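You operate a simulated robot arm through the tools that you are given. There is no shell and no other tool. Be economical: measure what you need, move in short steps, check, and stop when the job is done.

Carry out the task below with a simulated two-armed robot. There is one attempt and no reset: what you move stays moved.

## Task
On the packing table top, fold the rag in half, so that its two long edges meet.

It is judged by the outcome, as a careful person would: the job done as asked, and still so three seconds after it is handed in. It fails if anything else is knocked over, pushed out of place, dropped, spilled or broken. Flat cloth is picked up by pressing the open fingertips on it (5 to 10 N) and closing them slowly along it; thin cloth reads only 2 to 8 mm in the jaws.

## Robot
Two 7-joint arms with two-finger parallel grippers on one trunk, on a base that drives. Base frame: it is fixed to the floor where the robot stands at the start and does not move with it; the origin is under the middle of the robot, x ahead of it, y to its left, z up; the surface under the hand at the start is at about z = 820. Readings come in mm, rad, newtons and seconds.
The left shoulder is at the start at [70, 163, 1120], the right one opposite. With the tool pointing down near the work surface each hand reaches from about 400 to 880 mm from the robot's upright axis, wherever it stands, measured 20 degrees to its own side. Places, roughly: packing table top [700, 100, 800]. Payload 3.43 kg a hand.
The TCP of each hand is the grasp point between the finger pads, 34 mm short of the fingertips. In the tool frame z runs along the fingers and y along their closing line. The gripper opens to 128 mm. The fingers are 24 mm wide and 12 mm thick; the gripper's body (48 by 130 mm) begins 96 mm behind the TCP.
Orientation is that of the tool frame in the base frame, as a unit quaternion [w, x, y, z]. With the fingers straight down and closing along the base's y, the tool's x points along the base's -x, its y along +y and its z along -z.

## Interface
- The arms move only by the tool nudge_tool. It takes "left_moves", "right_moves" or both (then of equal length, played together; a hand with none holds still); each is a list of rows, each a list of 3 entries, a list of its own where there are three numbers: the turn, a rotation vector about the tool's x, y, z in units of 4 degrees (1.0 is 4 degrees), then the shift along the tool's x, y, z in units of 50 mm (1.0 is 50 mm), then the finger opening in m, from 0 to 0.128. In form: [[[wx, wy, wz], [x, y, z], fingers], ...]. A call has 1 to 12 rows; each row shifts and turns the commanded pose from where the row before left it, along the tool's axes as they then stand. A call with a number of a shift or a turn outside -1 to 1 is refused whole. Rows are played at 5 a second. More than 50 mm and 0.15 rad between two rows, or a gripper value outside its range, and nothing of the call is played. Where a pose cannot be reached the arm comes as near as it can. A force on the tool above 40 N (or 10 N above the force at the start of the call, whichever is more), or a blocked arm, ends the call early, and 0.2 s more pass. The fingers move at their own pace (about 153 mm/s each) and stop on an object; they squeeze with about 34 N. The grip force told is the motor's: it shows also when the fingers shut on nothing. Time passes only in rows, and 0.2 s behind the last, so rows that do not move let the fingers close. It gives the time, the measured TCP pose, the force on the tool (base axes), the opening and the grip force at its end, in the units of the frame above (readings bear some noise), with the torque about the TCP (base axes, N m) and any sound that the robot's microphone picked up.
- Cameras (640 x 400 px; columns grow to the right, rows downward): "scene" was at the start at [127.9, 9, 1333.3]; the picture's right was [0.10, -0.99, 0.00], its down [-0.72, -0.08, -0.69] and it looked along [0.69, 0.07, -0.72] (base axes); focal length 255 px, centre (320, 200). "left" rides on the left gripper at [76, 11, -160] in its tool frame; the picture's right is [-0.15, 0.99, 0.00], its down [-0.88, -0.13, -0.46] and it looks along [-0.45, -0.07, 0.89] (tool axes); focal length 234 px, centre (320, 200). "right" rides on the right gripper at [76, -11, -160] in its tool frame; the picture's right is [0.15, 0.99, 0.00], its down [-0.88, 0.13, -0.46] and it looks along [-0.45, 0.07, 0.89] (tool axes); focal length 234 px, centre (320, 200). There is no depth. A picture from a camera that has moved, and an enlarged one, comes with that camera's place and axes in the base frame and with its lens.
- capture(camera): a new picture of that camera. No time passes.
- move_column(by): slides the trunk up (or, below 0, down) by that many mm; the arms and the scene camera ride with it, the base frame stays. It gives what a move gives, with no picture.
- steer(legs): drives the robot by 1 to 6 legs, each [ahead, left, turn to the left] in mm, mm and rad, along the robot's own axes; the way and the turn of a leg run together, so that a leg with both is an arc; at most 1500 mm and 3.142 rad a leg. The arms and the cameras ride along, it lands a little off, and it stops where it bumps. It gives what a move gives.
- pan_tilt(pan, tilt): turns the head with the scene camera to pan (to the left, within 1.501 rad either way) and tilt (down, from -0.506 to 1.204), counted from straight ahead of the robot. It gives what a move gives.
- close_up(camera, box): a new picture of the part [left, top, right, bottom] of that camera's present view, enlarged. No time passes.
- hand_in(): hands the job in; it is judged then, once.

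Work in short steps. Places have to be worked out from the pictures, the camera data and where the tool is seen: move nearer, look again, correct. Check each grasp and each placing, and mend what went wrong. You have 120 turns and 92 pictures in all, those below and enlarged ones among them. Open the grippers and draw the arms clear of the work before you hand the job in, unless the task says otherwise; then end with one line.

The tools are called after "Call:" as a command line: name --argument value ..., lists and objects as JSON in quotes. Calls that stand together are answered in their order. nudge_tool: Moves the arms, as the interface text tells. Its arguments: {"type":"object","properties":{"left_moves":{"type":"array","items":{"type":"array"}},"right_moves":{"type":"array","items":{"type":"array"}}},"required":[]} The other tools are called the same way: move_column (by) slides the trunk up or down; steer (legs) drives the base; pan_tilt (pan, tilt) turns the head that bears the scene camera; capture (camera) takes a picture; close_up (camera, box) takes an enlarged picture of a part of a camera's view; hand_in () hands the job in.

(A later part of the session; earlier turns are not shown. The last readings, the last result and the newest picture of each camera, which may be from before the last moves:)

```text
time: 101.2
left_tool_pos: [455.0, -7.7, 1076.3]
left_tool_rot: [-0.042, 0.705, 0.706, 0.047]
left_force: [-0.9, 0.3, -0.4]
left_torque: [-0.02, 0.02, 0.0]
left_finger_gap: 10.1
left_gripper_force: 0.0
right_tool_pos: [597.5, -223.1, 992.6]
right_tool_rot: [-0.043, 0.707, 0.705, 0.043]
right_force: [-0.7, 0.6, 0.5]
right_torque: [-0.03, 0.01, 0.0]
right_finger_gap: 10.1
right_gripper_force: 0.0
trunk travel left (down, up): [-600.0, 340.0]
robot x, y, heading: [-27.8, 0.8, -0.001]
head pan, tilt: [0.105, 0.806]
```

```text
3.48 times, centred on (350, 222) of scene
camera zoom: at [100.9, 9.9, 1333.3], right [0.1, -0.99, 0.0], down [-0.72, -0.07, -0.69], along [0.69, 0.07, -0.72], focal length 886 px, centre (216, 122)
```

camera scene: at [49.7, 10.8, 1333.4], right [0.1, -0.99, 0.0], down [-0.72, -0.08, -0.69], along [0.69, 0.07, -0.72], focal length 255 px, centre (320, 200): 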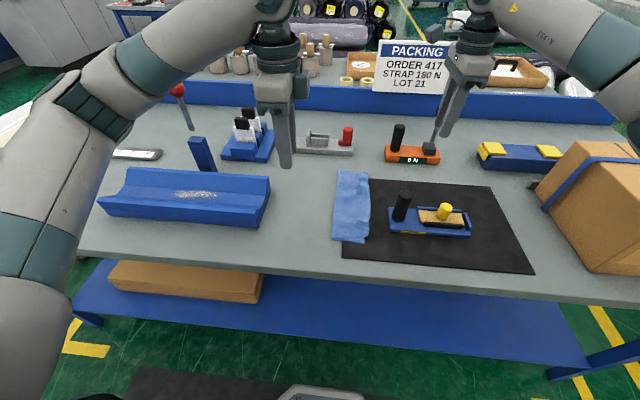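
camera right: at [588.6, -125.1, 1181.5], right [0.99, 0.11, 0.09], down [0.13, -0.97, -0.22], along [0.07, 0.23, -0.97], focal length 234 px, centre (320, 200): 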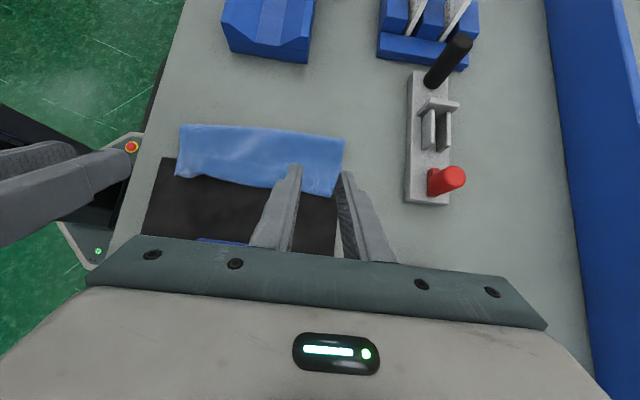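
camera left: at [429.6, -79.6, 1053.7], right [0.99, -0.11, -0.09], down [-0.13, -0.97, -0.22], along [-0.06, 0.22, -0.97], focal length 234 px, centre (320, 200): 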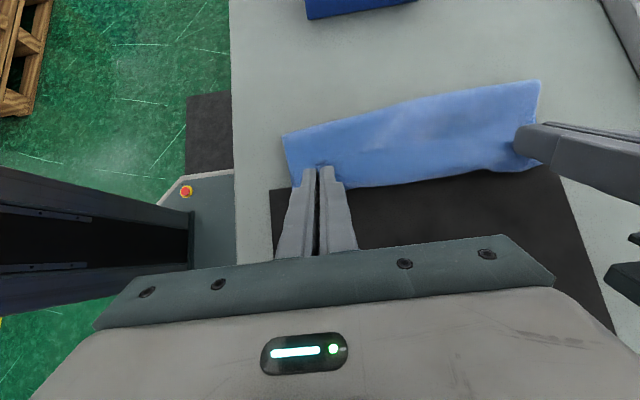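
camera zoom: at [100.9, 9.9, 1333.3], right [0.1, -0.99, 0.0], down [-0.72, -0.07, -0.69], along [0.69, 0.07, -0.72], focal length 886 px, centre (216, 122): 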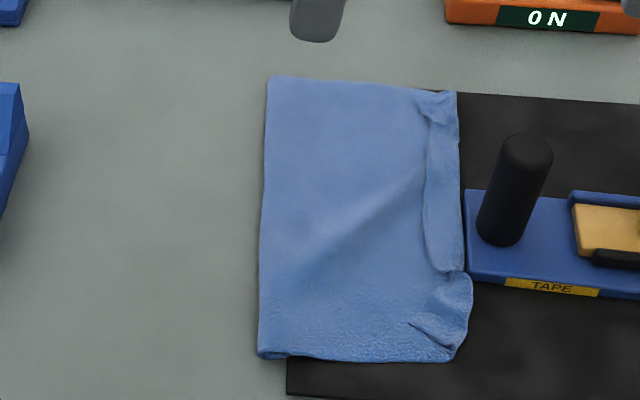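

A strip of about 25 mm persists and the rag now touches the fixture base, so I won't unroll here. I'll lift the edge back, reset the fold to the left, and then let the half fall over taut from an angle, like turning a page. First I regrasp the strip with the hands vertical, to clear the handle.

Call:
nudge_tool --left_moves '[[[0, -0.9, 0], [0, 0.14, 0], 0.016], [[0, -0.9, 0], [0, 0, 0], 0.016], [[0, 0, 0], [-0.39, 0, 0.78], 0.016], [[0, 0, 0], [-0.39, 0, 0.78], 0.016], [[0, 0, 0], [-0.39, 0, 0.78], 0.016], [[0, 0, 0], [-0.39, 0, 0.78], 0.016], [[0, 0, 0], [-0.39, 0, 0.7], 0.016], [[0, 0, 0], [0, 0, 0], 0.016]]' --right_moves '[[[0, -0.9, 0], [0, 0, 0], 0.016], [[0, -0.9, 0], [0, 0, 0], 0.016], [[0, 0, 0], [0.75, 0, 0], 0.016], [[0, 0, 0], [0.75, 0, 0.3], 0.016], [[0, 0, 0], [0.75, 0, 0.4], 0.016], [[0, 0, 0], [0, 0, 0.7], 0.016], [[0, 0, 0], [0, 0, 0.7], 0.016], [[0, 0, 0], [0, 0, 0], 0.016]]'

Call:
close_up --camera "left" --box '[160, 60, 560, 260]'

```text
time: 103.0
left_tool_pos: [459.4, -105.1, 885.0]
left_tool_rot: [0.001, 0.707, 0.707, 0.003]
left_force: [-0.4, 0.3, 0.8]
left_torque: [0.01, -0.04, 0.03]
left_finger_gap: 15.9
left_gripper_force: 0.0
right_tool_pos: [597.3, -113.1, 889.9]
right_tool_rot: [0.001, 0.707, 0.707, -0.001]
right_force: [-0.1, -0.1, 0.9]
right_torque: [0.01, -0.02, -0.01]
right_finger_gap: 15.9
right_gripper_force: 0.1
trunk travel left (down, up): [-600.0, 340.0]
robot x, y, heading: [-23.7, 0.2, -0.002]
head pan, tilt: [0.105, 0.806]
```

```text
1.60 times, centred on (360, 160) of left
camera zoom: at [469.5, -30.4, 1044.9], right [0.99, -0.15, 0.0], down [-0.13, -0.88, 0.45], along [-0.06, -0.45, -0.89], focal length 375 px, centre (256, 264)
```

zoom: 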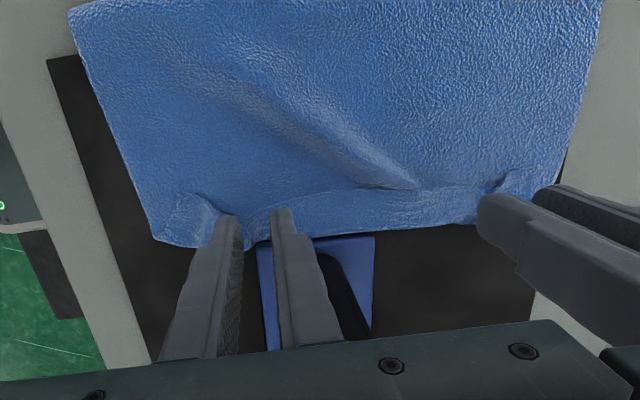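

The strip edge is at y≈−106 and the crease at y≈−128. I shift both hands +10 mm in x and descend.

Call:
nudge_tool --left_moves '[[[0, 0, 0], [-0.04, 0.2, 0.1], 0.016], [[0, 0, 0], [0, 0, 0.3], 0.016], [[0, 0, 0], [0, 0, 0.08], 0.016], [[0, 0, 0], [0, 0, 0], 0.016]]' --right_moves '[[[0, 0, 0], [0, 0.2, 0.2], 0.016], [[0, 0, 0], [0, 0, 0.3], 0.016], [[0, 0, 0], [0, 0, 0.08], 0.016], [[0, 0, 0], [0, 0, 0], 0.016]]'

```text
time: 104.0
left_tool_pos: [469.2, -106.6, 862.5]
left_tool_rot: [0.001, 0.707, 0.707, 0.002]
left_force: [1.0, -0.5, 0.2]
left_torque: [0.03, 0.02, 0.03]
left_finger_gap: 15.6
left_gripper_force: 0.1
right_tool_pos: [606.0, -111.7, 859.7]
right_tool_rot: [0.0, 0.708, 0.706, -0.001]
right_force: [0.4, 0.4, 8.0]
right_torque: [-0.08, -0.07, 0.03]
right_finger_gap: 15.5
right_gripper_force: 0.2
trunk travel left (down, up): [-600.0, 340.0]
robot x, y, heading: [-28.0, -0.6, 0.002]
head pan, tilt: [0.105, 0.806]
```

Right is in contact (8 N). Left needs 3 mm more.

Call:
nudge_tool --left_moves '[[[0, 0, 0], [0, 0, 0.05], 0.016], [[0, 0, 0], [0, 0, 0.02], 0.016], [[0, 0, 0], [0, 0, 0], 0.016]]'

```text
time: 104.8
left_tool_pos: [469.4, -107.2, 859.7]
left_tool_rot: [0.002, 0.707, 0.707, 0.002]
left_force: [2.3, 5.5, 26.5]
left_torque: [0.04, 0.31, -0.07]
left_finger_gap: 15.6
left_gripper_force: 0.0
right_tool_pos: [605.6, -110.2, 861.6]
right_tool_rot: [0.001, 0.708, 0.707, -0.002]
right_force: [1.3, -0.4, 3.4]
right_torque: [-0.03, -0.07, -0.03]
right_finger_gap: 16.6
right_gripper_force: 0.0
trunk travel left (down, up): [-600.0, 340.0]
robot x, y, heading: [-26.0, -0.1, -0.006]
head pan, tilt: [0.105, 0.806]
```

I ease left about 1.2 mm and press right slightly, then close both.

Call:
nudge_tool --left_moves '[[[0, 0, 0], [0, 0, -0.026], 0.016], [[0, 0, 0], [0, 0, 0], 0.014], [[0, 0, 0], [0, 0, 0], 0.012], [[0, 0, 0], [0, 0, 0], 0.01], [[0, 0, 0], [0, 0, 0], 0.008], [[0, 0, 0], [0, 0, 0], 0.006], [[0, 0, 0], [0, 0, 0], 0.004], [[0, 0, 0], [0, 0, 0], 0.002], [[0, 0, 0], [0, 0, 0], 0.0], [[0, 0, 0], [0, 0, 0], 0.0]]' --right_moves '[[[0, 0, 0], [0, 0, 0.02], 0.016], [[0, 0, 0], [0, 0, 0.005], 0.014], [[0, 0, 0], [0, 0, 0.004], 0.012], [[0, 0, 0], [0, 0, 0], 0.01], [[0, 0, 0], [0, 0, 0], 0.008], [[0, 0, 0], [0, 0, 0], 0.006], [[0, 0, 0], [0, 0, 0], 0.004], [[0, 0, 0], [0, 0, 0], 0.002], [[0, 0, 0], [0, 0, 0], 0.0], [[0, 0, 0], [0, 0, 0], 0.0]]'

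```text
time: 107.0
left_tool_pos: [469.6, -107.3, 860.8]
left_tool_rot: [0.003, 0.706, 0.708, 0.004]
left_force: [14.8, 1.2, 5.6]
left_torque: [-0.05, -0.49, 0.02]
left_finger_gap: 1.6
left_gripper_force: 34.2
right_tool_pos: [605.2, -111.0, 859.9]
right_tool_rot: [0.001, 0.707, 0.707, -0.001]
right_force: [-13.4, 0.5, 29.6]
right_torque: [-0.03, 0.43, -0.05]
right_finger_gap: 2.2
right_gripper_force: 34.3
trunk travel left (down, up): [-600.0, 340.0]
robot x, y, heading: [-24.1, -4.8, -0.001]
head pan, tilt: [0.105, 0.806]
```

Both are held (1.6 and 2.2 mm). I lift up and over toward +y, then look at the bottom layer.

Call:
nudge_tool --left_moves '[[[0, 0, 0], [0.1, 0, -0.4], 0.0], [[0, 0, 0], [0.2, 0, -0.4], 0.0], [[0, 0, 0], [0.4, 0, -0.4], 0.0], [[0, 0, 0], [0.5, 0, -0.4], 0.0], [[0, 0, 0], [0.5, 0, -0.4], 0.0], [[0, 0, 0], [0.5, 0, -0.2], 0.0], [[0, 0, 0], [0.5, 0, 0], 0.0], [[0, 0, 0], [0.3, 0, 0], 0.0], [[0, 0, 0], [0, 0, 0], 0.0]]' --right_moves '[[[0, 0, 0], [0.1, 0, -0.4], 0.0], [[0, 0, 0], [0.2, 0, -0.4], 0.0], [[0, 0, 0], [0.4, 0, -0.4], 0.0], [[0, 0, 0], [0.5, 0, -0.4], 0.0], [[0, 0, 0], [0.5, 0, -0.4], 0.0], [[0, 0, 0], [0.5, 0, -0.2], 0.0], [[0, 0, 0], [0.5, 0, 0], 0.0], [[0, 0, 0], [0.3, 0, 0], 0.0], [[0, 0, 0], [0, 0, 0], 0.0]]'

Call:
close_up --camera "scene" --box '[280, 130, 420, 290]'

```text
time: 109.0
left_tool_pos: [468.9, 41.7, 970.6]
left_tool_rot: [0.001, 0.707, 0.707, 0.003]
left_force: [16.9, 0.3, -1.4]
left_torque: [0.0, -0.6, 0.07]
left_finger_gap: 1.6
left_gripper_force: 33.5
right_tool_pos: [608.2, 39.7, 967.5]
right_tool_rot: [0.0, 0.707, 0.707, -0.002]
right_force: [-17.4, 0.8, 0.1]
right_torque: [0.05, 0.56, -0.14]
right_finger_gap: 2.1
right_gripper_force: 33.7
trunk travel left (down, up): [-600.0, 340.0]
robot x, y, heading: [-26.9, 2.6, 0.003]
head pan, tilt: [0.105, 0.806]
```

```text
2.50 times, centred on (350, 210) of scene
camera zoom: at [100.8, 8.0, 1333.3], right [0.1, -0.99, 0.0], down [-0.72, -0.07, -0.69], along [0.69, 0.07, -0.72], focal length 637 px, centre (245, 175)
```

zoom: 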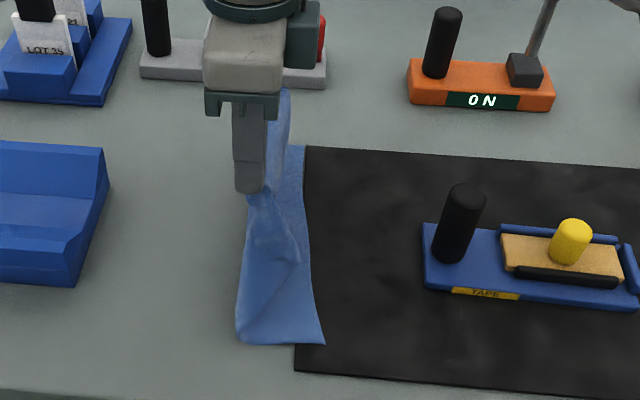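

The bottom layer's right edge is intact at y≈−24 (x=469) and ≈−10 (x=608), so the fold line should be at y≈87 and 101. I move the held edge to +y so the cloth lies back to that line.

Call:
nudge_tool --left_moves '[[[0, 0, 0], [0.35, 0.04, 0.14], 0.0], [[0, 0, 0], [0.35, 0, 0.14], 0.0], [[0, 0, 0], [0.35, 0, 0.14], 0.0], [[0, 0, 0], [0.35, 0, 0.16], 0.0], [[0, 0, 0], [0, 0, 0], 0.0], [[0, 0, 0], [0, 0, 0], 0.0]]' --right_moves '[[[0, 0, 0], [0.43, -0.02, 0.13], 0.0], [[0, 0, 0], [0.43, 0, 0.13], 0.0], [[0, 0, 0], [0.43, 0, 0.13], 0.0], [[0, 0, 0], [0.43, 0, 0.13], 0.0], [[0, 0, 0], [0, 0, 0], 0.0], [[0, 0, 0], [0, 0, 0], 0.0]]'

Call:
close_up --camera "scene" --box '[260, 130, 400, 290]'

```text
time: 110.3
left_tool_pos: [471.6, 111.8, 941.1]
left_tool_rot: [0.0, 0.708, 0.707, 0.003]
left_force: [11.4, 1.7, -0.4]
left_torque: [0.04, -0.43, 0.08]
left_finger_gap: 1.3
left_gripper_force: 33.7
right_tool_pos: [607.7, 126.9, 941.1]
right_tool_rot: [0.0, 0.708, 0.707, -0.002]
right_force: [-11.4, -0.7, -0.9]
right_torque: [-0.02, 0.41, -0.09]
right_finger_gap: 2.0
right_gripper_force: 33.9
trunk travel left (down, up): [-600.0, 340.0]
robot x, y, heading: [-25.0, -0.7, 0.007]
head pan, tilt: [0.105, 0.806]
```

```text
2.50 times, centred on (330, 210) of scene
camera zoom: at [100.6, 9.4, 1333.3], right [0.1, -0.99, 0.0], down [-0.72, -0.07, -0.69], along [0.69, 0.07, -0.72], focal length 637 px, centre (295, 175)
```

zoom: 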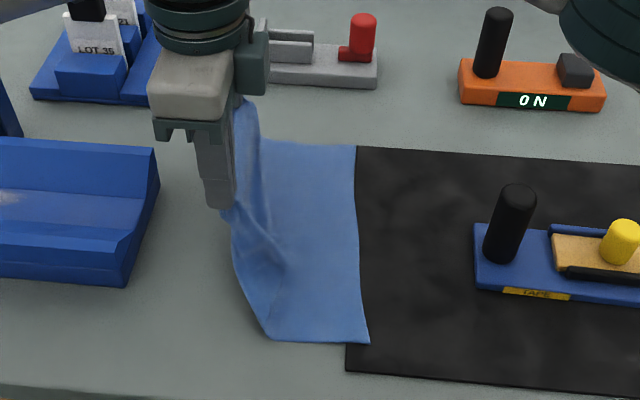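

The fold base is reset. Now I turn the page: rotate both hands about the fold line with the cloth taut, and release while moving outward.

Call:
nudge_tool --left_moves '[[[0, 1, 0], [-0.244, 0, -0.049], 0.0], [[0, 1, 0], [-0.247, 0, -0.043], 0.0], [[0, 1, 0], [-0.248, 0, -0.036], 0.0], [[0, 1, 0], [-0.249, 0, -0.027], 0.0], [[0, 1, 0], [-0.249, 0, -0.022], 0.0], [[0, 1, 0], [-0.251, 0, -0.015], 0.0], [[0, 1, 0], [-0.249, 0, -0.006], 0.0], [[0, 1, 0], [-0.249, 0, 0], 0.0], [[0, 1, 0], [-0.251, 0, 0.007], 0.0], [[0, 1, 0], [-0.27, 0, 0.014], 0.0], [[0, 0, 0], [-0.3, 0, 0], 0.03], [[0, 0, 0], [-0.2, 0, -0.4], 0.03]]' --right_moves '[[[0, 1, 0], [-0.244, 0, -0.049], 0.0], [[0, 1, 0], [-0.247, 0, -0.043], 0.0], [[0, 1, 0], [-0.248, 0, -0.036], 0.0], [[0, 1, 0], [-0.249, 0, -0.027], 0.0], [[0, 1, 0], [-0.249, 0, -0.022], 0.0], [[0, 1, 0], [-0.251, 0, -0.015], 0.0], [[0, 1, 0], [-0.249, 0, -0.006], 0.0], [[0, 1, 0], [-0.249, 0, 0], 0.0], [[0, 1, 0], [-0.251, 0, 0.007], 0.0], [[0, 1, 0], [-0.27, 0, 0.014], 0.0], [[0, 0, 0], [-0.3, 0, 0], 0.03], [[0, 0, 0], [-0.2, 0, -0.4], 0.03]]'

Call:
close_up --camera "scene" --box '[260, 150, 400, 290]'

```text
time: 113.0
left_tool_pos: [471.3, -38.4, 910.8]
left_tool_rot: [-0.242, 0.664, 0.664, 0.246]
left_force: [-0.3, -0.1, -0.2]
left_torque: [0.04, 0.0, 0.01]
left_finger_gap: 30.0
left_gripper_force: 0.1
right_tool_pos: [605.7, -26.7, 911.6]
right_tool_rot: [-0.242, 0.666, 0.663, 0.242]
right_force: [0.3, -0.6, -1.0]
right_torque: [0.03, 0.02, -0.01]
right_finger_gap: 30.0
right_gripper_force: 0.0
trunk travel left (down, up): [-600.0, 340.0]
robot x, y, heading: [-29.8, 1.1, 0.001]
head pan, tilt: [0.105, 0.806]
```

```text
2.86 times, centred on (330, 220) of scene
camera zoom: at [99.4, 6.2, 1333.5], right [0.1, -0.99, 0.0], down [-0.72, -0.07, -0.69], along [0.69, 0.07, -0.72], focal length 728 px, centre (291, 143)
```

zoom: 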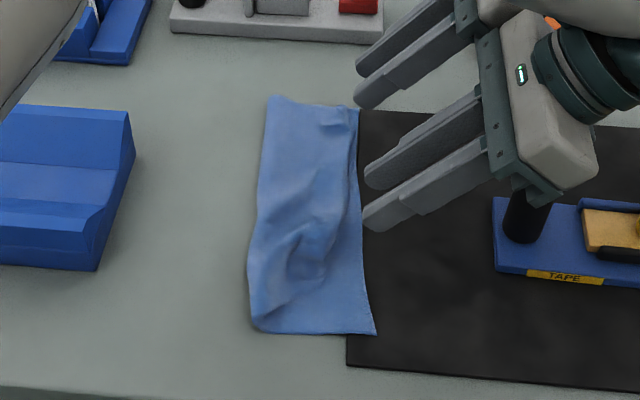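

It's released and the top layer dropped. I raise both hands, untilt, and inspect from the left camera.

Call:
nudge_tool --left_moves '[[[0, 0, 0], [0.5, 0, -0.6], 0.03], [[0, -1, 0], [0.3, 0, -0.6], 0.03], [[0, -1, 0], [0.3, 0, -0.4], 0.03], [[0, -1, 0], [0.2, 0, 0], 0.03], [[0, -1, 0], [0.2, 0, 0], 0.03], [[0, -1, 0], [0.2, -0.3, 0], 0.03], [[0, -1, 0], [0.2, -0.3, 0], 0.03], [[0, -1, 0], [0, -0.3, 0], 0.03], [[0, -1, 0], [0, 0, 0], 0.03], [[0, -1, 0], [0, 0, 0], 0.03], [[0, -1, 0], [0, 0, 0], 0.03]]' --right_moves '[[[0, 0, 0], [0.5, 0, -0.6], 0.03], [[0, -1, 0], [0, 0, -0.6], 0.03], [[0, -1, 0], [-0.3, 0, -0.4], 0.03], [[0, -1, 0], [-0.5, 0, -0.2], 0.03], [[0, -1, 0], [-0.6, 0, -0.2], 0.03], [[0, -1, 0], [-0.6, 0, -0.2], 0.03], [[0, -1, 0], [-0.6, 0, 0], 0.03], [[0, -1, 0], [-0.4, 0, 0], 0.03], [[0, -1, 0], [0, 0, 0], 0.03], [[0, -1, 0], [0, 0, 0], 0.03], [[0, -1, 0], [0, 0, 0], 0.03]]'

Call:
close_up --camera "left" --box '[230, 60, 550, 260]'

Call:
close_up --camera "scene" --box '[300, 165, 380, 275]'

```text
time: 115.3
left_tool_pos: [427.9, -8.5, 1023.8]
left_tool_rot: [0.001, 0.707, 0.707, 0.001]
left_force: [0.4, 0.3, -0.2]
left_torque: [0.02, -0.03, 0.03]
left_finger_gap: 29.9
left_gripper_force: 0.1
right_tool_pos: [606.5, -204.0, 951.3]
right_tool_rot: [0.0, 0.708, 0.706, -0.002]
right_force: [-0.6, -0.4, -0.1]
right_torque: [-0.02, 0.0, -0.01]
right_finger_gap: 30.0
right_gripper_force: 0.1
trunk travel left (down, up): [-600.0, 340.0]
robot x, y, heading: [-28.4, 0.7, -0.002]
head pan, tilt: [0.105, 0.806]
```

```text
2.00 times, centred on (390, 160) of left
camera zoom: at [437.9, 66.4, 1183.0], right [0.99, -0.15, 0.0], down [-0.13, -0.88, 0.46], along [-0.06, -0.45, -0.89], focal length 468 px, centre (180, 280)
```

zoom: 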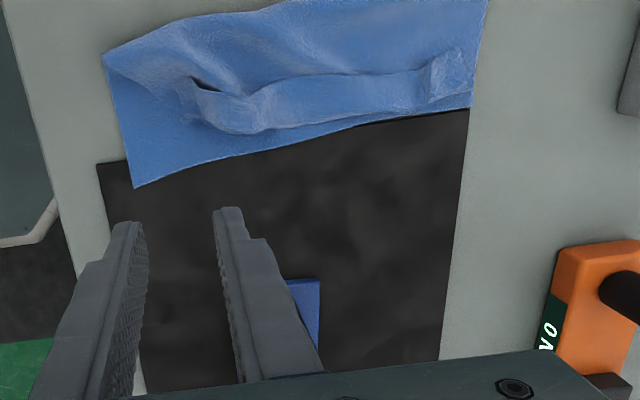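

```text
3.64 times, centred on (340, 220) of scene
camera zoom: at [100.8, 9.9, 1333.3], right [0.1, -0.99, 0.0], down [-0.72, -0.07, -0.69], along [0.69, 0.07, -0.72], focal length 926 px, centre (247, 127)
```

zoom: 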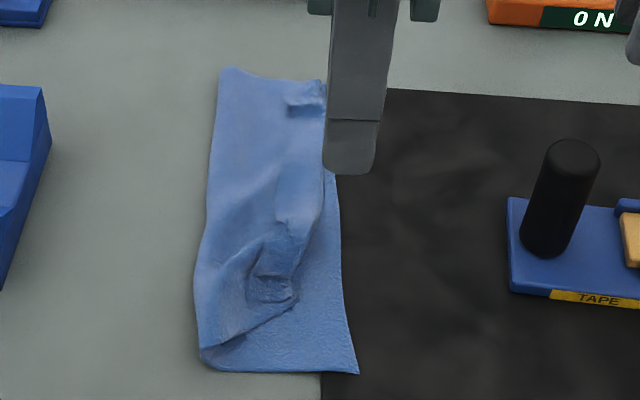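

A strip remains (edge y≈23–30, crease y≈−3), with free mat to its right. I'll try flipping it by sweeping its free edge outward with lightly touching, widely opened fingers of the right hand at x≈514 and 616. I move left away and position right.

Call:
nudge_tool --left_moves '[[[0, 0, 0], [0.8, 0, 0], 0.03], [[0, 0, 0], [0.8, -0.2, 0], 0.03], [[0, 0, 0], [0.8, -0.3, 0], 0.03], [[0, 0, 0], [0.8, 0, 0], 0.03], [[0, 0, 0], [0, 0, 0], 0.03], [[0, 0, 0], [0, 0, 0], 0.03], [[0, 0, 0], [0, 0, 0], 0.03], [[0, 0, 0], [0, 0, 0], 0.03], [[0, 0, 0], [0, 0, 0], 0.03], [[0, 0, 0], [0, 0, 0], 0.03], [[0, 0, 0], [0, 0, 0], 0.03], [[0, 0, 0], [0, 0, 0], 0.03]]' --right_moves '[[[0, 0, 0], [0, 0, -0.8], 0.03], [[0, 0, 0], [0.83, 0, 0], 0.03], [[0, 0, 0], [0.83, 0, 0], 0.03], [[0, 0, 0], [0.83, 0, 0], 0.03], [[0, 0, 0], [0.83, -0.4, 0], 0.09], [[0, 0, 0], [0.83, -0.42, 0], 0.09], [[0, 0, 0], [0.83, 0, 0], 0.09], [[0, 0, 0], [0, 0, 0.8], 0.09], [[0, 0, 0], [0, 0, 0.8], 0.09], [[0, 0, 0], [0, 0, 0.6], 0.09], [[0, 0, 0], [0, 0, 0.2], 0.09], [[0, 0, 0], [0, 0, 0], 0.09]]'

Call:
close_up --camera "right" --box '[120, 40, 520, 260]'

```text
time: 118.0
left_tool_pos: [399.4, 151.4, 1023.0]
left_tool_rot: [0.0, 0.707, 0.707, 0.001]
left_force: [-0.2, -0.8, -0.1]
left_torque: [0.03, -0.01, -0.05]
left_finger_gap: 29.8
left_gripper_force: 0.0
right_tool_pos: [565.7, 44.2, 868.7]
right_tool_rot: [-0.001, 0.707, 0.707, -0.001]
right_force: [1.1, -0.6, -0.3]
right_torque: [-0.03, 0.02, -0.02]
right_finger_gap: 90.0
right_gripper_force: 0.2
trunk travel left (down, up): [-600.0, 340.0]
robot x, y, heading: [-29.1, 1.4, -0.004]
head pan, tilt: [0.105, 0.806]
```

```text
1.60 times, centred on (320, 150) of right
camera zoom: at [555.3, 122.7, 1029.9], right [0.99, 0.14, 0.0], down [0.13, -0.88, 0.46], along [0.06, -0.45, -0.89], focal length 375 px, centre (320, 280)
```

zoom: 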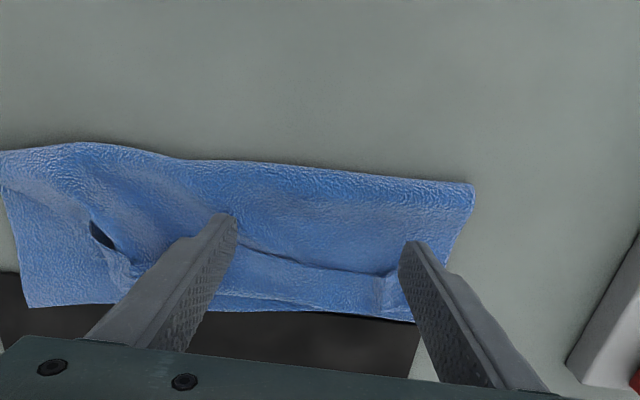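

The fingertips sit just beyond the strip's free edge. I shift 10 mm nearer and lower to a light touch.

Call:
nudge_tool --right_moves '[[[0, 0, 0], [0, -0.2, 0.08], 0.09], [[0, 0, 0], [0, 0, 0.06], 0.09], [[0, 0, 0], [0, 0, 0], 0.09]]'

```text
time: 118.8
left_tool_pos: [398.6, 150.7, 1021.8]
left_tool_rot: [0.0, 0.707, 0.707, 0.003]
left_force: [-0.3, -0.6, -0.1]
left_torque: [0.02, 0.0, 0.01]
left_finger_gap: 30.2
left_gripper_force: 0.0
right_tool_pos: [555.6, 45.4, 864.9]
right_tool_rot: [0.0, 0.708, 0.706, -0.002]
right_force: [-0.2, -0.4, 0.4]
right_torque: [-0.01, 0.01, 0.02]
right_finger_gap: 89.6
right_gripper_force: 0.0
trunk travel left (down, up): [-600.0, 340.0]
robot x, y, heading: [-29.8, -0.3, 0.002]
head pan, tilt: [0.105, 0.806]
```

Still free. I go 5 mm lower.

Call:
nudge_tool --right_moves '[[[0, 0, 0], [0, 0, 0.06], 0.09], [[0, 0, 0], [0, 0, 0.04], 0.09], [[0, 0, 0], [0, 0, 0], 0.09]]'

```text
time: 119.5
left_tool_pos: [400.0, 150.6, 1022.6]
left_tool_rot: [0.001, 0.707, 0.707, 0.002]
left_force: [-0.3, 0.9, 0.1]
left_torque: [-0.01, -0.01, -0.01]
left_finger_gap: 30.1
left_gripper_force: 0.0
right_tool_pos: [556.4, 46.1, 858.7]
right_tool_rot: [0.0, 0.708, 0.706, -0.001]
right_force: [-0.5, 0.0, 0.0]
right_torque: [0.03, 0.04, 0.0]
right_finger_gap: 90.2
right_gripper_force: 0.0
trunk travel left (down, up): [-600.0, 340.0]
robot x, y, heading: [-29.1, 4.6, -0.002]
head pan, tilt: [0.105, 0.806]
```

The tips are about 1–2 mm above the ply. I lower 1 mm more and sweep 85 mm to −y.

Call:
nudge_tool --right_moves '[[[0, 0, 0], [0, 0, 0.025], 0.09], [[0, 0, 0], [-0.2, 0, 0], 0.09], [[0, 0, 0], [-0.2, 0, 0], 0.09], [[0, 0, 0], [-0.2, 0, 0], 0.09], [[0, 0, 0], [-0.2, 0, 0], 0.09], [[0, 0, 0], [-0.2, 0, 0], 0.09], [[0, 0, 0], [-0.2, 0, 0], 0.09], [[0, 0, 0], [-0.2, 0, 0], 0.09], [[0, 0, 0], [-0.2, 0, 0], 0.09]]'

Call:
close_up --camera "right" --box '[80, 0, 520, 260]'

```text
time: 121.5
left_tool_pos: [398.9, 151.6, 1023.8]
left_tool_rot: [0.001, 0.707, 0.707, 0.003]
left_force: [0.1, 0.4, 0.0]
left_torque: [-0.01, -0.03, -0.03]
left_finger_gap: 30.1
left_gripper_force: 0.1
right_tool_pos: [555.0, -33.5, 859.7]
right_tool_rot: [0.0, 0.708, 0.706, -0.001]
right_force: [3.2, 9.1, 14.8]
right_torque: [0.17, 0.55, -0.32]
right_finger_gap: 89.0
right_gripper_force: 0.0
trunk travel left (down, up): [-600.0, 340.0]
robot x, y, heading: [-27.2, -1.0, -0.001]
head pan, tilt: [0.105, 0.806]
```

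```text
1.45 times, centred on (300, 130) of right
camera zoom: at [544.3, 43.7, 1019.5], right [0.99, 0.14, 0.0], down [0.13, -0.88, 0.46], along [0.07, -0.45, -0.89], focal length 341 px, centre (349, 302)
```

zoom: 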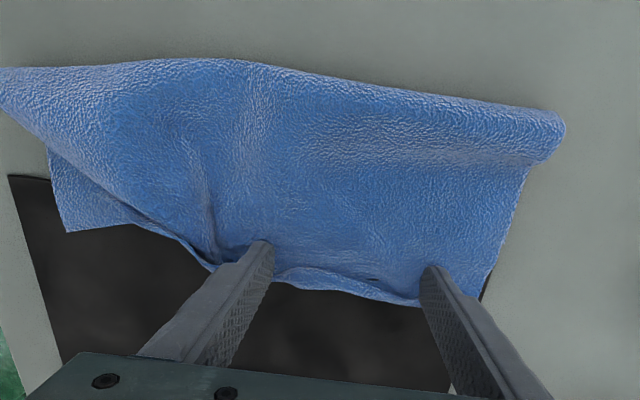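

The strip has been pushed almost out to the edge. I continue the sweep 40 mm farther, slightly higher.

Call:
nudge_tool --right_moves '[[[0, 0, 0], [-0.1, 0, -0.03], 0.09], [[0, 0, 0], [-0.2, 0, -0.01], 0.09], [[0, 0, 0], [-0.2, 0, 0], 0.09], [[0, 0, 0], [-0.2, 0, 0], 0.09], [[0, 0, 0], [-0.1, 0, 0], 0.09]]'

Call:
close_up --camera "right" --box '[80, 0, 520, 260]'

```text
time: 122.8
left_tool_pos: [399.3, 150.8, 1024.0]
left_tool_rot: [0.001, 0.707, 0.707, 0.003]
left_force: [0.2, 1.1, 0.3]
left_torque: [-0.02, 0.02, 0.01]
left_finger_gap: 30.1
left_gripper_force: 0.0
right_tool_pos: [555.8, -75.1, 859.6]
right_tool_rot: [0.0, 0.707, 0.707, -0.002]
right_force: [1.2, 1.3, 3.0]
right_torque: [0.04, 0.14, -0.04]
right_finger_gap: 90.1
right_gripper_force: 0.1
trunk travel left (down, up): [-600.0, 340.0]
robot x, y, heading: [-27.8, 1.8, 0.0]
head pan, tilt: [0.105, 0.806]
```

```text
1.45 times, centred on (300, 130) of right
camera zoom: at [545.6, 1.9, 1019.8], right [0.99, 0.14, 0.0], down [0.13, -0.88, 0.46], along [0.06, -0.45, -0.89], focal length 341 px, centre (349, 302)
```

zoom: 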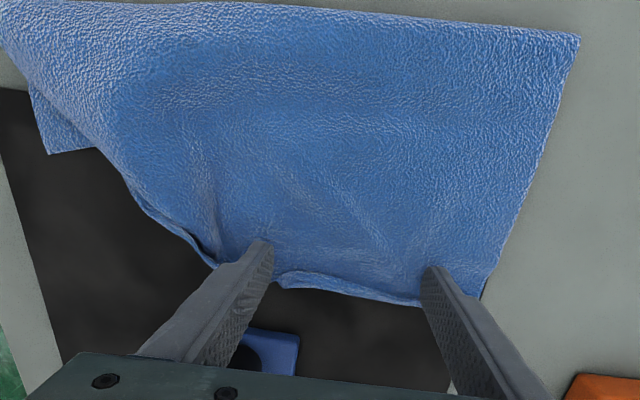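

Excellent: the far part of the strip is unrolled. I lift the right hand away and view everything.

Call:
nudge_tool --right_moves '[[[0, 0, 0], [0, 0, -0.3], 0.09], [[0, 0, 0], [0, 0, -0.8], 0.09], [[0, 0, 0], [0, 0, -0.8], 0.06], [[0, 0, 0], [0, 0, -0.8], 0.03], [[0, 0, 0], [-0.8, 0.4, 0], 0.03], [[0, 0, 0], [-0.8, 0.4, 0], 0.03], [[0, 0, 0], [-0.8, 0, 0], 0.03]]'

Call:
close_up --camera "scene" --box '[290, 160, 400, 280]'

```text
time: 124.3
left_tool_pos: [398.6, 148.2, 1022.9]
left_tool_rot: [0.001, 0.707, 0.707, 0.004]
left_force: [0.1, -0.2, -0.3]
left_torque: [0.04, -0.01, -0.04]
left_finger_gap: 30.0
left_gripper_force: 0.1
right_tool_pos: [596.5, -197.4, 993.9]
right_tool_rot: [-0.001, 0.707, 0.708, 0.0]
right_force: [0.7, 0.2, 0.0]
right_torque: [0.01, -0.05, 0.0]
right_finger_gap: 29.9
right_gripper_force: 0.0
trunk travel left (down, up): [-600.0, 340.0]
robot x, y, heading: [-28.0, 1.1, -0.007]
head pan, tilt: [0.105, 0.806]
```

```text
3.33 times, centred on (345, 220) of scene
camera zoom: at [99.8, 6.7, 1333.5], right [0.1, -0.99, 0.0], down [-0.72, -0.07, -0.69], along [0.69, 0.07, -0.72], focal length 849 px, centre (237, 133)
```

zoom: 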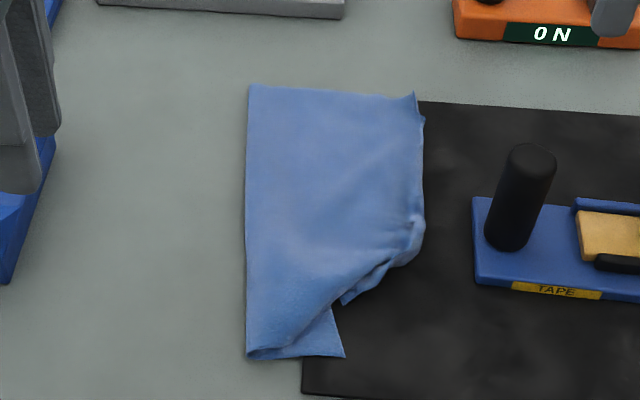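

The far part is unrolled with its edge at y≈−93. Now only the near corner is crumpled. I move the left hand over for one close look at that corner.

Call:
nudge_tool --left_moves '[[[0, 0, 0], [-0.8, 0.2, 0], 0.03], [[0, 0, 0], [-0.8, 0.2, 0], 0.03], [[0, 0, 0], [-0.8, 0.2, 0.2], 0.03], [[0, 0, 0], [-0.5, 0, 0.6], 0.03], [[0, 0, 0], [0, 0, 0.6], 0.03], [[0, 0, 0], [0, 0, 0], 0.03]]'

Call:
close_up --camera "left" --box '[200, 60, 480, 235]'

```text
time: 125.8
left_tool_pos: [430.4, 4.7, 953.3]
left_tool_rot: [0.001, 0.707, 0.707, 0.002]
left_force: [-1.1, -0.7, 0.0]
left_torque: [0.05, 0.01, 0.02]
left_finger_gap: 29.9
left_gripper_force: 0.1
right_tool_pos: [597.1, -195.6, 995.5]
right_tool_rot: [0.0, 0.707, 0.707, -0.001]
right_force: [0.7, 0.3, 0.1]
right_torque: [0.04, -0.01, -0.01]
right_finger_gap: 30.2
right_gripper_force: 0.1
trunk travel left (down, up): [-600.0, 340.0]
robot x, y, heading: [-26.4, 1.0, 0.0]
head pan, tilt: [0.105, 0.806]
```

```text
2.29 times, centred on (340, 148) of left
camera zoom: at [441.8, 78.5, 1112.4], right [0.99, -0.15, 0.0], down [-0.13, -0.88, 0.45], along [-0.06, -0.45, -0.89], focal length 535 px, centre (274, 320)
```

zoom: 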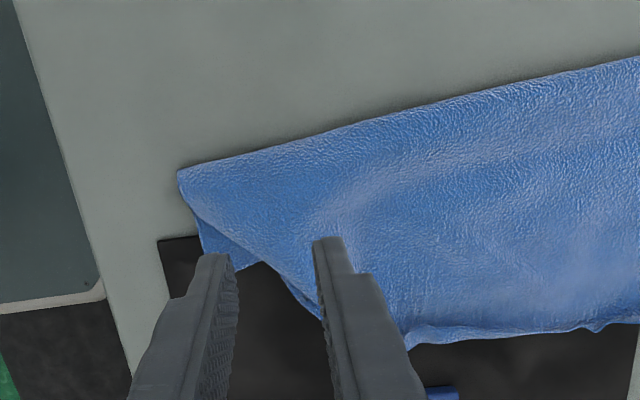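

The near corner is tucked beneath, so I handle the corners one at a time. First the right hand takes the far corner of the top edge (now correctly oriented, around (632,−90)) to bring it back onto the bottom edge.

Call:
nudge_tool --left_moves '[[[0, 0, 0], [0.5, 0, -0.6], 0.03], [[0, 0, 0], [0.8, -0.4, -0.3], 0.03], [[0, 0, 0], [0.8, -0.4, 0], 0.03], [[0, 0, 0], [0.6, 0, 0], 0.03], [[0, 0, 0], [0, 0, 0], 0.03], [[0, 0, 0], [0, 0, 0], 0.03], [[0, 0, 0], [0, 0, 0], 0.03], [[0, 0, 0], [0, 0, 0], 0.03]]' --right_moves '[[[0, 0, 0], [0.7, 0.28, 0], 0.02], [[0, 0, 0], [0.7, 0.28, 0], 0.02], [[0, 0, 0], [0.73, 0, 0], 0.02], [[0, 0, 0], [0, 0, 0.8], 0.02], [[0, 0, 0], [0, 0, 0.8], 0.02], [[0, 0, 0], [0, 0, 0.8], 0.02], [[0, 0, 0], [0, 0, 0.28], 0.02], [[0, 0, 0], [0, 0, 0], 0.02]]'

Call:
close_up --camera "right" --box '[120, 40, 480, 260]'

```text
time: 127.5
left_tool_pos: [392.4, 140.1, 1000.1]
left_tool_rot: [0.001, 0.707, 0.707, 0.002]
left_force: [0.5, -0.4, -0.1]
left_torque: [-0.03, 0.02, 0.01]
left_finger_gap: 30.1
left_gripper_force: 0.0
right_tool_pos: [621.7, -87.7, 860.5]
right_tool_rot: [0.0, 0.708, 0.706, -0.001]
right_force: [0.2, -0.1, 2.0]
right_torque: [-0.03, 0.08, 0.01]
right_finger_gap: 20.0
right_gripper_force: 0.2
trunk travel left (down, up): [-600.0, 340.0]
robot x, y, heading: [-32.0, 0.8, 0.002]
head pan, tilt: [0.105, 0.806]
```

```text
1.78 times, centred on (300, 150) of right
camera zoom: at [612.5, -10.7, 1020.4], right [0.99, 0.14, 0.0], down [0.13, -0.88, 0.46], along [0.06, -0.45, -0.89], focal length 416 px, centre (356, 289)
```

zoom: 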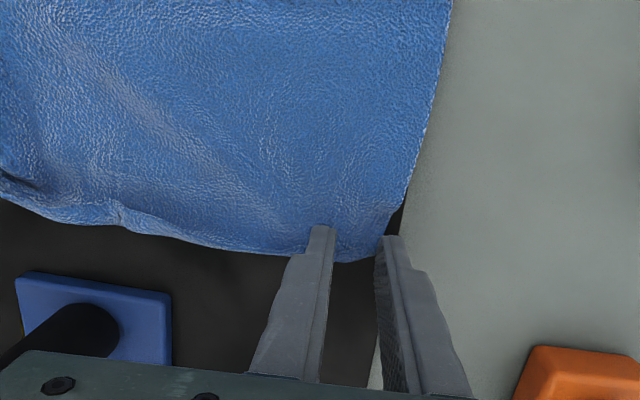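

The far finger is off the cloth. I lift slightly, shift to (604,−80), and press again.

Call:
nudge_tool --right_moves '[[[0, 0, 0], [0, 0, -0.2], 0.02], [[0, 0, 0], [0.16, -0.34, 0], 0.02], [[0, 0, 0], [0, 0, 0.2], 0.02], [[0, 0, 0], [0, 0, 0.04], 0.02], [[0, 0, 0], [0, 0, 0], 0.02]]'

```text
time: 128.8
left_tool_pos: [391.8, 139.8, 999.6]
left_tool_rot: [0.002, 0.707, 0.707, 0.002]
left_force: [0.3, 0.3, -0.2]
left_torque: [0.0, -0.03, -0.01]
left_finger_gap: 30.2
left_gripper_force: 0.0
right_tool_pos: [605.9, -81.2, 860.0]
right_tool_rot: [0.001, 0.708, 0.706, 0.0]
right_force: [0.0, 0.7, 7.0]
right_torque: [0.01, 0.0, -0.03]
right_finger_gap: 19.8
right_gripper_force: 0.1
trunk travel left (down, up): [-600.0, 340.0]
robot x, y, heading: [-29.3, -0.5, -0.004]
head pan, tilt: [0.105, 0.806]
```

Pressing at 7 N. I close, lift 55 mm, bring the edge back over +y, then settle it at y≈−10 over the bottom edge.

Call:
nudge_tool --right_moves '[[[0, 0, 0], [0, 0, 0.005], 0.017], [[0, 0, 0], [0, 0, 0.005], 0.014], [[0, 0, 0], [0, 0, 0], 0.011], [[0, 0, 0], [0, 0, 0], 0.008], [[0, 0, 0], [0, 0, 0], 0.005], [[0, 0, 0], [0, 0, 0], 0.002], [[0, 0, 0], [0, 0, 0], 0.0], [[0, 0, 0], [0, 0, 0], 0.0], [[0, 0, 0], [0.05, 0, -0.3], 0.0], [[0, 0, 0], [0.1, 0, -0.4], 0.0], [[0, 0, 0], [0.3, 0, -0.4], 0.0], [[0, 0, 0], [0.4, 0, 0], 0.0]]'

```text
time: 131.3
left_tool_pos: [393.0, 139.8, 1000.9]
left_tool_rot: [0.001, 0.707, 0.707, 0.002]
left_force: [0.1, -0.1, 0.6]
left_torque: [-0.04, 0.0, 0.01]
left_finger_gap: 30.0
left_gripper_force: 0.1
right_tool_pos: [605.1, -37.3, 913.9]
right_tool_rot: [-0.001, 0.708, 0.706, -0.002]
right_force: [0.1, 0.0, -0.4]
right_torque: [0.01, 0.01, 0.01]
right_finger_gap: 0.8
right_gripper_force: 33.5
trunk travel left (down, up): [-600.0, 340.0]
robot x, y, heading: [-25.7, -1.0, 0.0]
head pan, tilt: [0.105, 0.806]
```

Held (0.8 mm). I continue to y≈+30, then settle back with the pinch at y≈+4 (edge ≈ −10), low.

Call:
nudge_tool --right_moves '[[[0, 0, 0], [0.45, 0, 0], 0.0], [[0, 0, 0], [0.45, 0, 0.05], 0.0], [[0, 0, 0], [0.45, 0, 0.1], 0.0], [[0, 0, 0], [0, 0, 0.1], 0.0], [[0, 0, 0], [-0.18, 0, 0.25], 0.0], [[0, 0, 0], [-0.18, 0, 0.25], 0.0], [[0, 0, 0], [-0.16, 0, 0.2], 0.0], [[0, 0, 0], [0, 0, 0], 0.0]]'

Call:
close_up --camera "scene" --box '[280, 150, 400, 280]'

```text
time: 133.2
left_tool_pos: [391.9, 140.9, 1000.4]
left_tool_rot: [0.001, 0.707, 0.707, 0.002]
left_force: [0.0, 0.7, -0.2]
left_torque: [-0.01, -0.02, 0.03]
left_finger_gap: 29.7
left_gripper_force: 0.1
right_tool_pos: [606.9, 3.5, 867.1]
right_tool_rot: [0.0, 0.707, 0.707, -0.002]
right_force: [0.0, 0.6, 0.6]
right_torque: [-0.01, 0.03, 0.0]
right_finger_gap: 1.0
right_gripper_force: 34.4
trunk travel left (down, up): [-600.0, 340.0]
robot x, y, heading: [-28.2, -1.3, -0.003]
head pan, tilt: [0.105, 0.806]
```

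```text
3.08 times, centred on (340, 215) of scene
camera zoom: at [100.5, 9.0, 1333.4], right [0.1, -0.99, 0.0], down [-0.72, -0.07, -0.69], along [0.69, 0.07, -0.72], focal length 784 px, centre (258, 154)
```

zoom: 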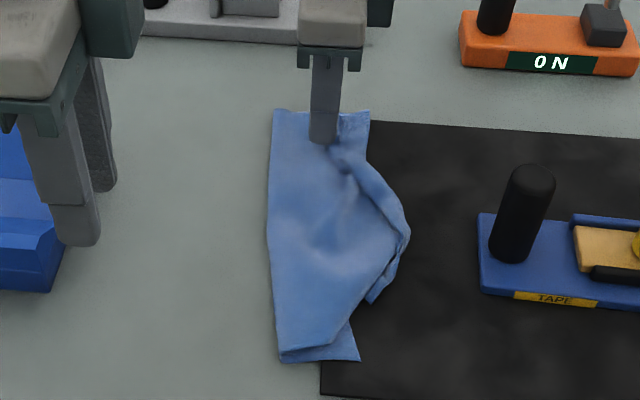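

The bottom layer's right edge is actually at y≈−42 far and −34 near. I move the far edge to match (pinch y≈−28) and release it gently there.

Call:
nudge_tool --right_moves '[[[0, 0, 0], [-0.15, 0, -0.1], 0.0], [[0, 0, 0], [-0.25, 0, -0.1], 0.0], [[0, 0, 0], [-0.23, 0, 0.1], 0.0], [[0, 0, 0], [0, 0, 0.16], 0.0], [[0, 0, 0], [0, 0, 0.06], 0.0], [[0, 0, 0], [0, 0, 0], 0.008], [[0, 0, 0], [0, 0, 0], 0.016], [[0, 0, 0], [0, 0, -0.2], 0.016], [[0, 0, 0], [0, 0, -0.8], 0.016], [[0, 0, 0], [0, 0, -0.8], 0.016], [[0, 0, 0], [-0.8, 0, -0.5], 0.016], [[0, 0, 0], [-0.9, 0, 0], 0.016]]'

```text
time: 135.8
left_tool_pos: [392.7, 138.0, 1000.6]
left_tool_rot: [0.0, 0.707, 0.707, 0.003]
left_force: [0.1, 0.1, 0.5]
left_torque: [0.03, 0.0, 0.05]
left_finger_gap: 29.9
left_gripper_force: 0.1
right_tool_pos: [609.5, -116.3, 975.1]
right_tool_rot: [-0.001, 0.708, 0.706, -0.001]
right_force: [0.2, -0.1, -1.1]
right_torque: [0.03, -0.01, 0.01]
right_finger_gap: 16.3
right_gripper_force: 0.1
trunk travel left (down, up): [-600.0, 340.0]
robot x, y, heading: [-27.9, 2.3, -0.004]
head pan, tilt: [0.105, 0.806]
```

I clear the right hand and take one tight look to plan the near corner.

Call:
nudge_tool --right_moves '[[[0, 0, 0], [-0.9, 0, -0.3], 0.016], [[0, 0, 0], [-0.9, 0, 0], 0.016]]'

Call:
close_up --camera "scene" --box '[305, 175, 385, 275]'

```text
time: 136.3
left_tool_pos: [393.1, 138.1, 1000.5]
left_tool_rot: [0.001, 0.707, 0.707, 0.003]
left_force: [-0.1, 0.2, -0.8]
left_torque: [0.0, 0.02, 0.0]
left_finger_gap: 29.9
left_gripper_force: 0.0
right_tool_pos: [607.9, -206.4, 990.6]
right_tool_rot: [0.0, 0.707, 0.707, -0.001]
right_force: [0.5, 0.2, -0.5]
right_torque: [0.04, -0.01, -0.01]
right_finger_gap: 15.9
right_gripper_force: 0.1
trunk travel left (down, up): [-600.0, 340.0]
robot x, y, heading: [-27.5, 0.8, -0.005]
head pan, tilt: [0.105, 0.806]
```

```text
4.00 times, centred on (345, 225) of scene
camera zoom: at [100.6, 7.3, 1333.4], right [0.1, -0.99, 0.0], down [-0.72, -0.07, -0.69], along [0.69, 0.07, -0.72], focal length 1019 px, centre (220, 100)
```

zoom: 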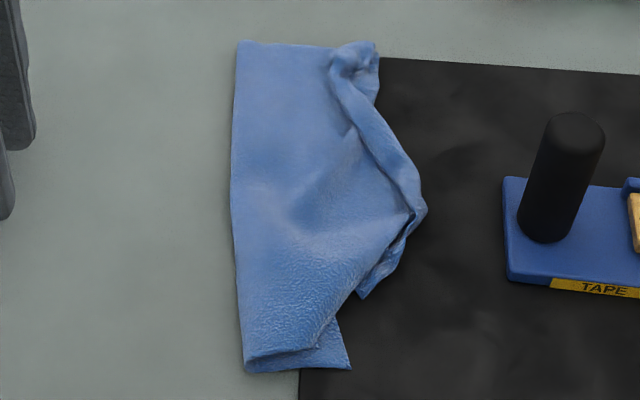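

The edge rolled again on release. I learned that the light sweep unrolls the strip cleanly and leaves the edge where the finger stops, so I'll reopen once more, refold page-style with pinches near the corners, and sweep only to the bottom edge. First the right hand takes the far strip around (598,−42).

Call:
nudge_tool --right_moves '[[[0, 0, 0], [0.8, -0.2, 0], 0.02], [[0, 0, 0], [0.8, 0, 0], 0.02], [[0, 0, 0], [0.8, 0, 0], 0.02], [[0, 0, 0], [0.88, 0, 0], 0.02], [[0, 0, 0], [0, 0, 0.8], 0.02], [[0, 0, 0], [0, 0, 0.8], 0.02], [[0, 0, 0], [0, 0, 0.7], 0.02], [[0, 0, 0], [0, 0, 0.2], 0.02], [[0, 0, 0], [0, 0, 0.06], 0.02], [[0, 0, 0], [0, 0, 0], 0.02]]'

```text
time: 138.6
left_tool_pos: [392.6, 138.8, 1000.6]
left_tool_rot: [0.001, 0.707, 0.707, 0.002]
left_force: [0.4, 0.2, 0.0]
left_torque: [0.0, 0.0, 0.02]
left_finger_gap: 29.9
left_gripper_force: 0.0
right_tool_pos: [596.3, -38.7, 862.9]
right_tool_rot: [0.001, 0.708, 0.707, -0.001]
right_force: [0.5, -0.7, 2.5]
right_torque: [-0.03, 0.02, -0.03]
right_finger_gap: 20.1
right_gripper_force: 0.0
trunk travel left (down, up): [-600.0, 340.0]
robot x, y, heading: [-28.5, -3.8, -0.002]
head pan, tilt: [0.105, 0.806]
```

Light contact (2.5 N). I press a touch more, close slowly, and lift.

Call:
nudge_tool --right_moves '[[[0, 0, 0], [0, 0, 0.04], 0.02], [[0, 0, 0], [0, 0, 0.005], 0.017], [[0, 0, 0], [0, 0, 0.005], 0.014], [[0, 0, 0], [0, 0, 0.005], 0.011], [[0, 0, 0], [0, 0, 0], 0.008], [[0, 0, 0], [0, 0, 0], 0.005], [[0, 0, 0], [0, 0, 0], 0.002], [[0, 0, 0], [0, 0, 0], 0.0], [[0, 0, 0], [0, 0, 0], 0.0], [[0, 0, 0], [0.1, 0, -0.3], 0.0], [[0, 0, 0], [0.2, 0, -0.5], 0.0], [[0, 0, 0], [0.3, 0, -0.5], 0.0]]'

```text
time: 141.2
left_tool_pos: [392.0, 140.3, 1000.4]
left_tool_rot: [0.001, 0.707, 0.707, 0.002]
left_force: [-0.5, 1.0, -0.4]
left_torque: [-0.02, 0.0, 0.0]
left_finger_gap: 30.1
left_gripper_force: 0.0
right_tool_pos: [596.6, -11.1, 923.1]
right_tool_rot: [0.0, 0.708, 0.706, -0.002]
right_force: [-0.1, 1.1, 0.2]
right_torque: [-0.05, -0.01, -0.02]
right_finger_gap: 2.0
right_gripper_force: 34.2
trunk travel left (down, up): [-600.0, 340.0]
robot x, y, heading: [-26.0, 0.5, -0.0]
head pan, tilt: [0.105, 0.806]
```

Held (2.0 mm). I carry it back up and over to y≈168 and lower.

Call:
nudge_tool --right_moves '[[[0, 0, 0], [0.4, 0, -0.4], 0.0], [[0, 0, 0], [0.45, 0, -0.4], 0.0], [[0, 0, 0], [0.45, 0, -0.2], 0.0], [[0, 0, 0], [0.5, 0, 0], 0.0], [[0, 0, 0], [0.5, 0.1, 0.2], 0.0], [[0, 0, 0], [0.5, 0.1, 0.4], 0.0], [[0, 0, 0], [0.4, 0, 0.5], 0.0], [[0, 0, 0], [0.3, 0, 0.5], 0.0], [[0, 0, 0], [0.1, 0, 0.5], 0.0], [[0, 0, 0], [0, 0, 0.15], 0.0], [[0, 0, 0], [0, 0, 0], 0.0]]'

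```text
time: 143.6
left_tool_pos: [392.3, 140.2, 1001.2]
left_tool_rot: [0.0, 0.706, 0.708, 0.002]
left_force: [0.9, 0.0, 0.2]
left_torque: [-0.01, 0.01, 0.03]
left_finger_gap: 30.0
left_gripper_force: 0.1
right_tool_pos: [606.9, 171.1, 862.4]
right_tool_rot: [0.0, 0.708, 0.707, -0.001]
right_force: [0.0, -0.4, 0.1]
right_torque: [0.03, -0.03, 0.03]
right_finger_gap: 2.0
right_gripper_force: 34.5
trunk travel left (down, up): [-600.0, 340.0]
robot x, y, heading: [-26.7, -3.7, -0.003]
head pan, tilt: [0.105, 0.806]
```

I release here, raise the right hand, retreat it to −y, and look for the near corner.

Call:
nudge_tool --right_moves '[[[0, 0, 0], [0, 0, 0.05], 0.0], [[0, 0, 0], [0, 0, 0], 0.008], [[0, 0, 0], [0, 0, 0], 0.018], [[0, 0, 0], [0, 0, -0.4], 0.018], [[0, 0, 0], [0, 0, -0.8], 0.018], [[0, 0, 0], [0, 0, -0.8], 0.018], [[0, 0, 0], [-0.8, 0, -0.5], 0.018], [[0, 0, 0], [-0.9, 0, 0], 0.018], [[0, 0, 0], [-0.9, 0, 0], 0.018], [[0, 0, 0], [-0.9, 0, 0], 0.018], [[0, 0, 0], [-0.9, 0, 0], 0.018], [[0, 0, 0], [-0.9, 0, 0], 0.018]]'

Call:
close_up --camera "scene" --box '[270, 160, 400, 275]'

```text
time: 146.2
left_tool_pos: [392.8, 137.6, 999.9]
left_tool_rot: [0.001, 0.707, 0.707, 0.004]
left_force: [0.0, 0.1, 0.6]
left_torque: [0.0, 0.0, 0.0]
left_finger_gap: 29.8
left_gripper_force: 0.0
right_tool_pos: [607.7, -96.9, 987.2]
right_tool_rot: [-0.001, 0.707, 0.707, 0.0]
right_force: [-0.1, 0.3, 0.3]
right_torque: [0.02, -0.04, -0.03]
right_finger_gap: 18.1
right_gripper_force: 0.0
trunk travel left (down, up): [-600.0, 340.0]
robot x, y, heading: [-27.6, 3.6, -0.001]
head pan, tilt: [0.105, 0.806]
```

```text
3.48 times, centred on (335, 218) of scene
camera zoom: at [100.2, 6.5, 1333.4], right [0.1, -0.99, 0.0], down [-0.72, -0.07, -0.69], along [0.69, 0.07, -0.72], focal length 886 px, centre (268, 139)
```

zoom: 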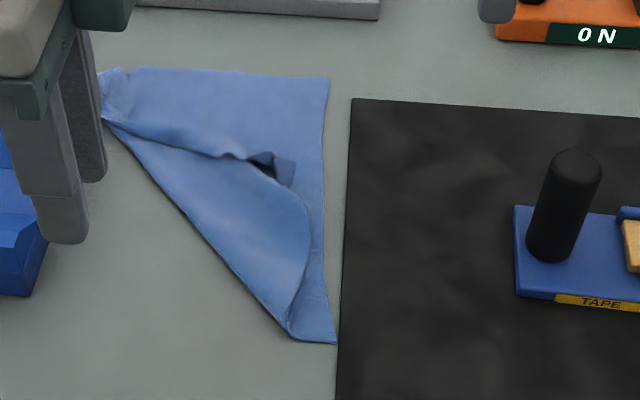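

Same triangular state as before. The near corner flap is at about (544,45). I bring the left hand over it while moving the right farther away.

Call:
nudge_tool --right_moves '[[[0, 0, 0], [-0.9, 0, 0], 0.018], [[0, 0, 0], [-0.9, 0, 0], 0.018], [[0, 0, 0], [0, 0, 0], 0.018], [[0, 0, 0], [0, 0, 0], 0.018], [[0, 0, 0], [0, 0, 0], 0.018], [[0, 0, 0], [0, 0, 0], 0.018], [[0, 0, 0], [0, 0, 0], 0.018], [[0, 0, 0], [0, 0, 0], 0.018], [[0, 0, 0], [0, 0, 0], 0.018], [[0, 0, 0], [0, 0, 0], 0.018]]' --left_moves '[[[0, 0, 0], [-0.1, 0.6, 0], 0.024], [[0, 0, 0], [-0.3, 0.6, 0], 0.024], [[0, 0, 0], [-0.4, 0.6, 0], 0.024], [[0, 0, 0], [-0.5, 0.6, 0], 0.024], [[0, 0, 0], [-0.5, 0.62, 0.2], 0.024], [[0, 0, 0], [-0.06, 0, 0.7], 0.024], [[0, 0, 0], [0, 0, 0.8], 0.024], [[0, 0, 0], [0, 0, 0.8], 0.024], [[0, 0, 0], [0, 0, 0.2], 0.024], [[0, 0, 0], [0, 0, 0], 0.024]]'

```text
time: 148.3
left_tool_pos: [541.2, 48.9, 864.4]
left_tool_rot: [0.001, 0.707, 0.707, 0.002]
left_force: [0.3, 0.4, 0.4]
left_torque: [0.0, -0.02, 0.02]
left_finger_gap: 24.1
left_gripper_force: 0.0
right_tool_pos: [605.5, -184.8, 984.1]
right_tool_rot: [0.0, 0.708, 0.706, -0.001]
right_force: [-0.7, 0.0, -0.1]
right_torque: [0.04, -0.02, -0.02]
right_finger_gap: 18.1
right_gripper_force: 0.1
trunk travel left (down, up): [-600.0, 340.0]
robot x, y, heading: [-30.0, 0.9, 0.002]
head pan, tilt: [0.105, 0.806]
```

I go down to contact.

Call:
nudge_tool --left_moves '[[[0, 0, 0], [0, 0, 0.06], 0.024], [[0, 0, 0], [0, 0, 0.03], 0.024], [[0, 0, 0], [0, 0, 0], 0.024]]'

```text
time: 149.2
left_tool_pos: [543.4, 48.6, 860.3]
left_tool_rot: [0.0, 0.707, 0.707, 0.002]
left_force: [0.0, 0.4, 0.0]
left_torque: [-0.02, 0.03, 0.0]
left_finger_gap: 24.0
left_gripper_force: 0.2
right_tool_pos: [604.4, -184.9, 985.9]
right_tool_rot: [0.0, 0.708, 0.706, -0.001]
right_force: [-0.7, 1.2, 0.7]
right_torque: [0.01, 0.02, 0.0]
right_finger_gap: 18.2
right_gripper_force: 0.0
trunk travel left (down, up): [-600.0, 340.0]
robot x, y, heading: [-26.7, 0.1, -0.001]
head pan, tilt: [0.105, 0.806]
```

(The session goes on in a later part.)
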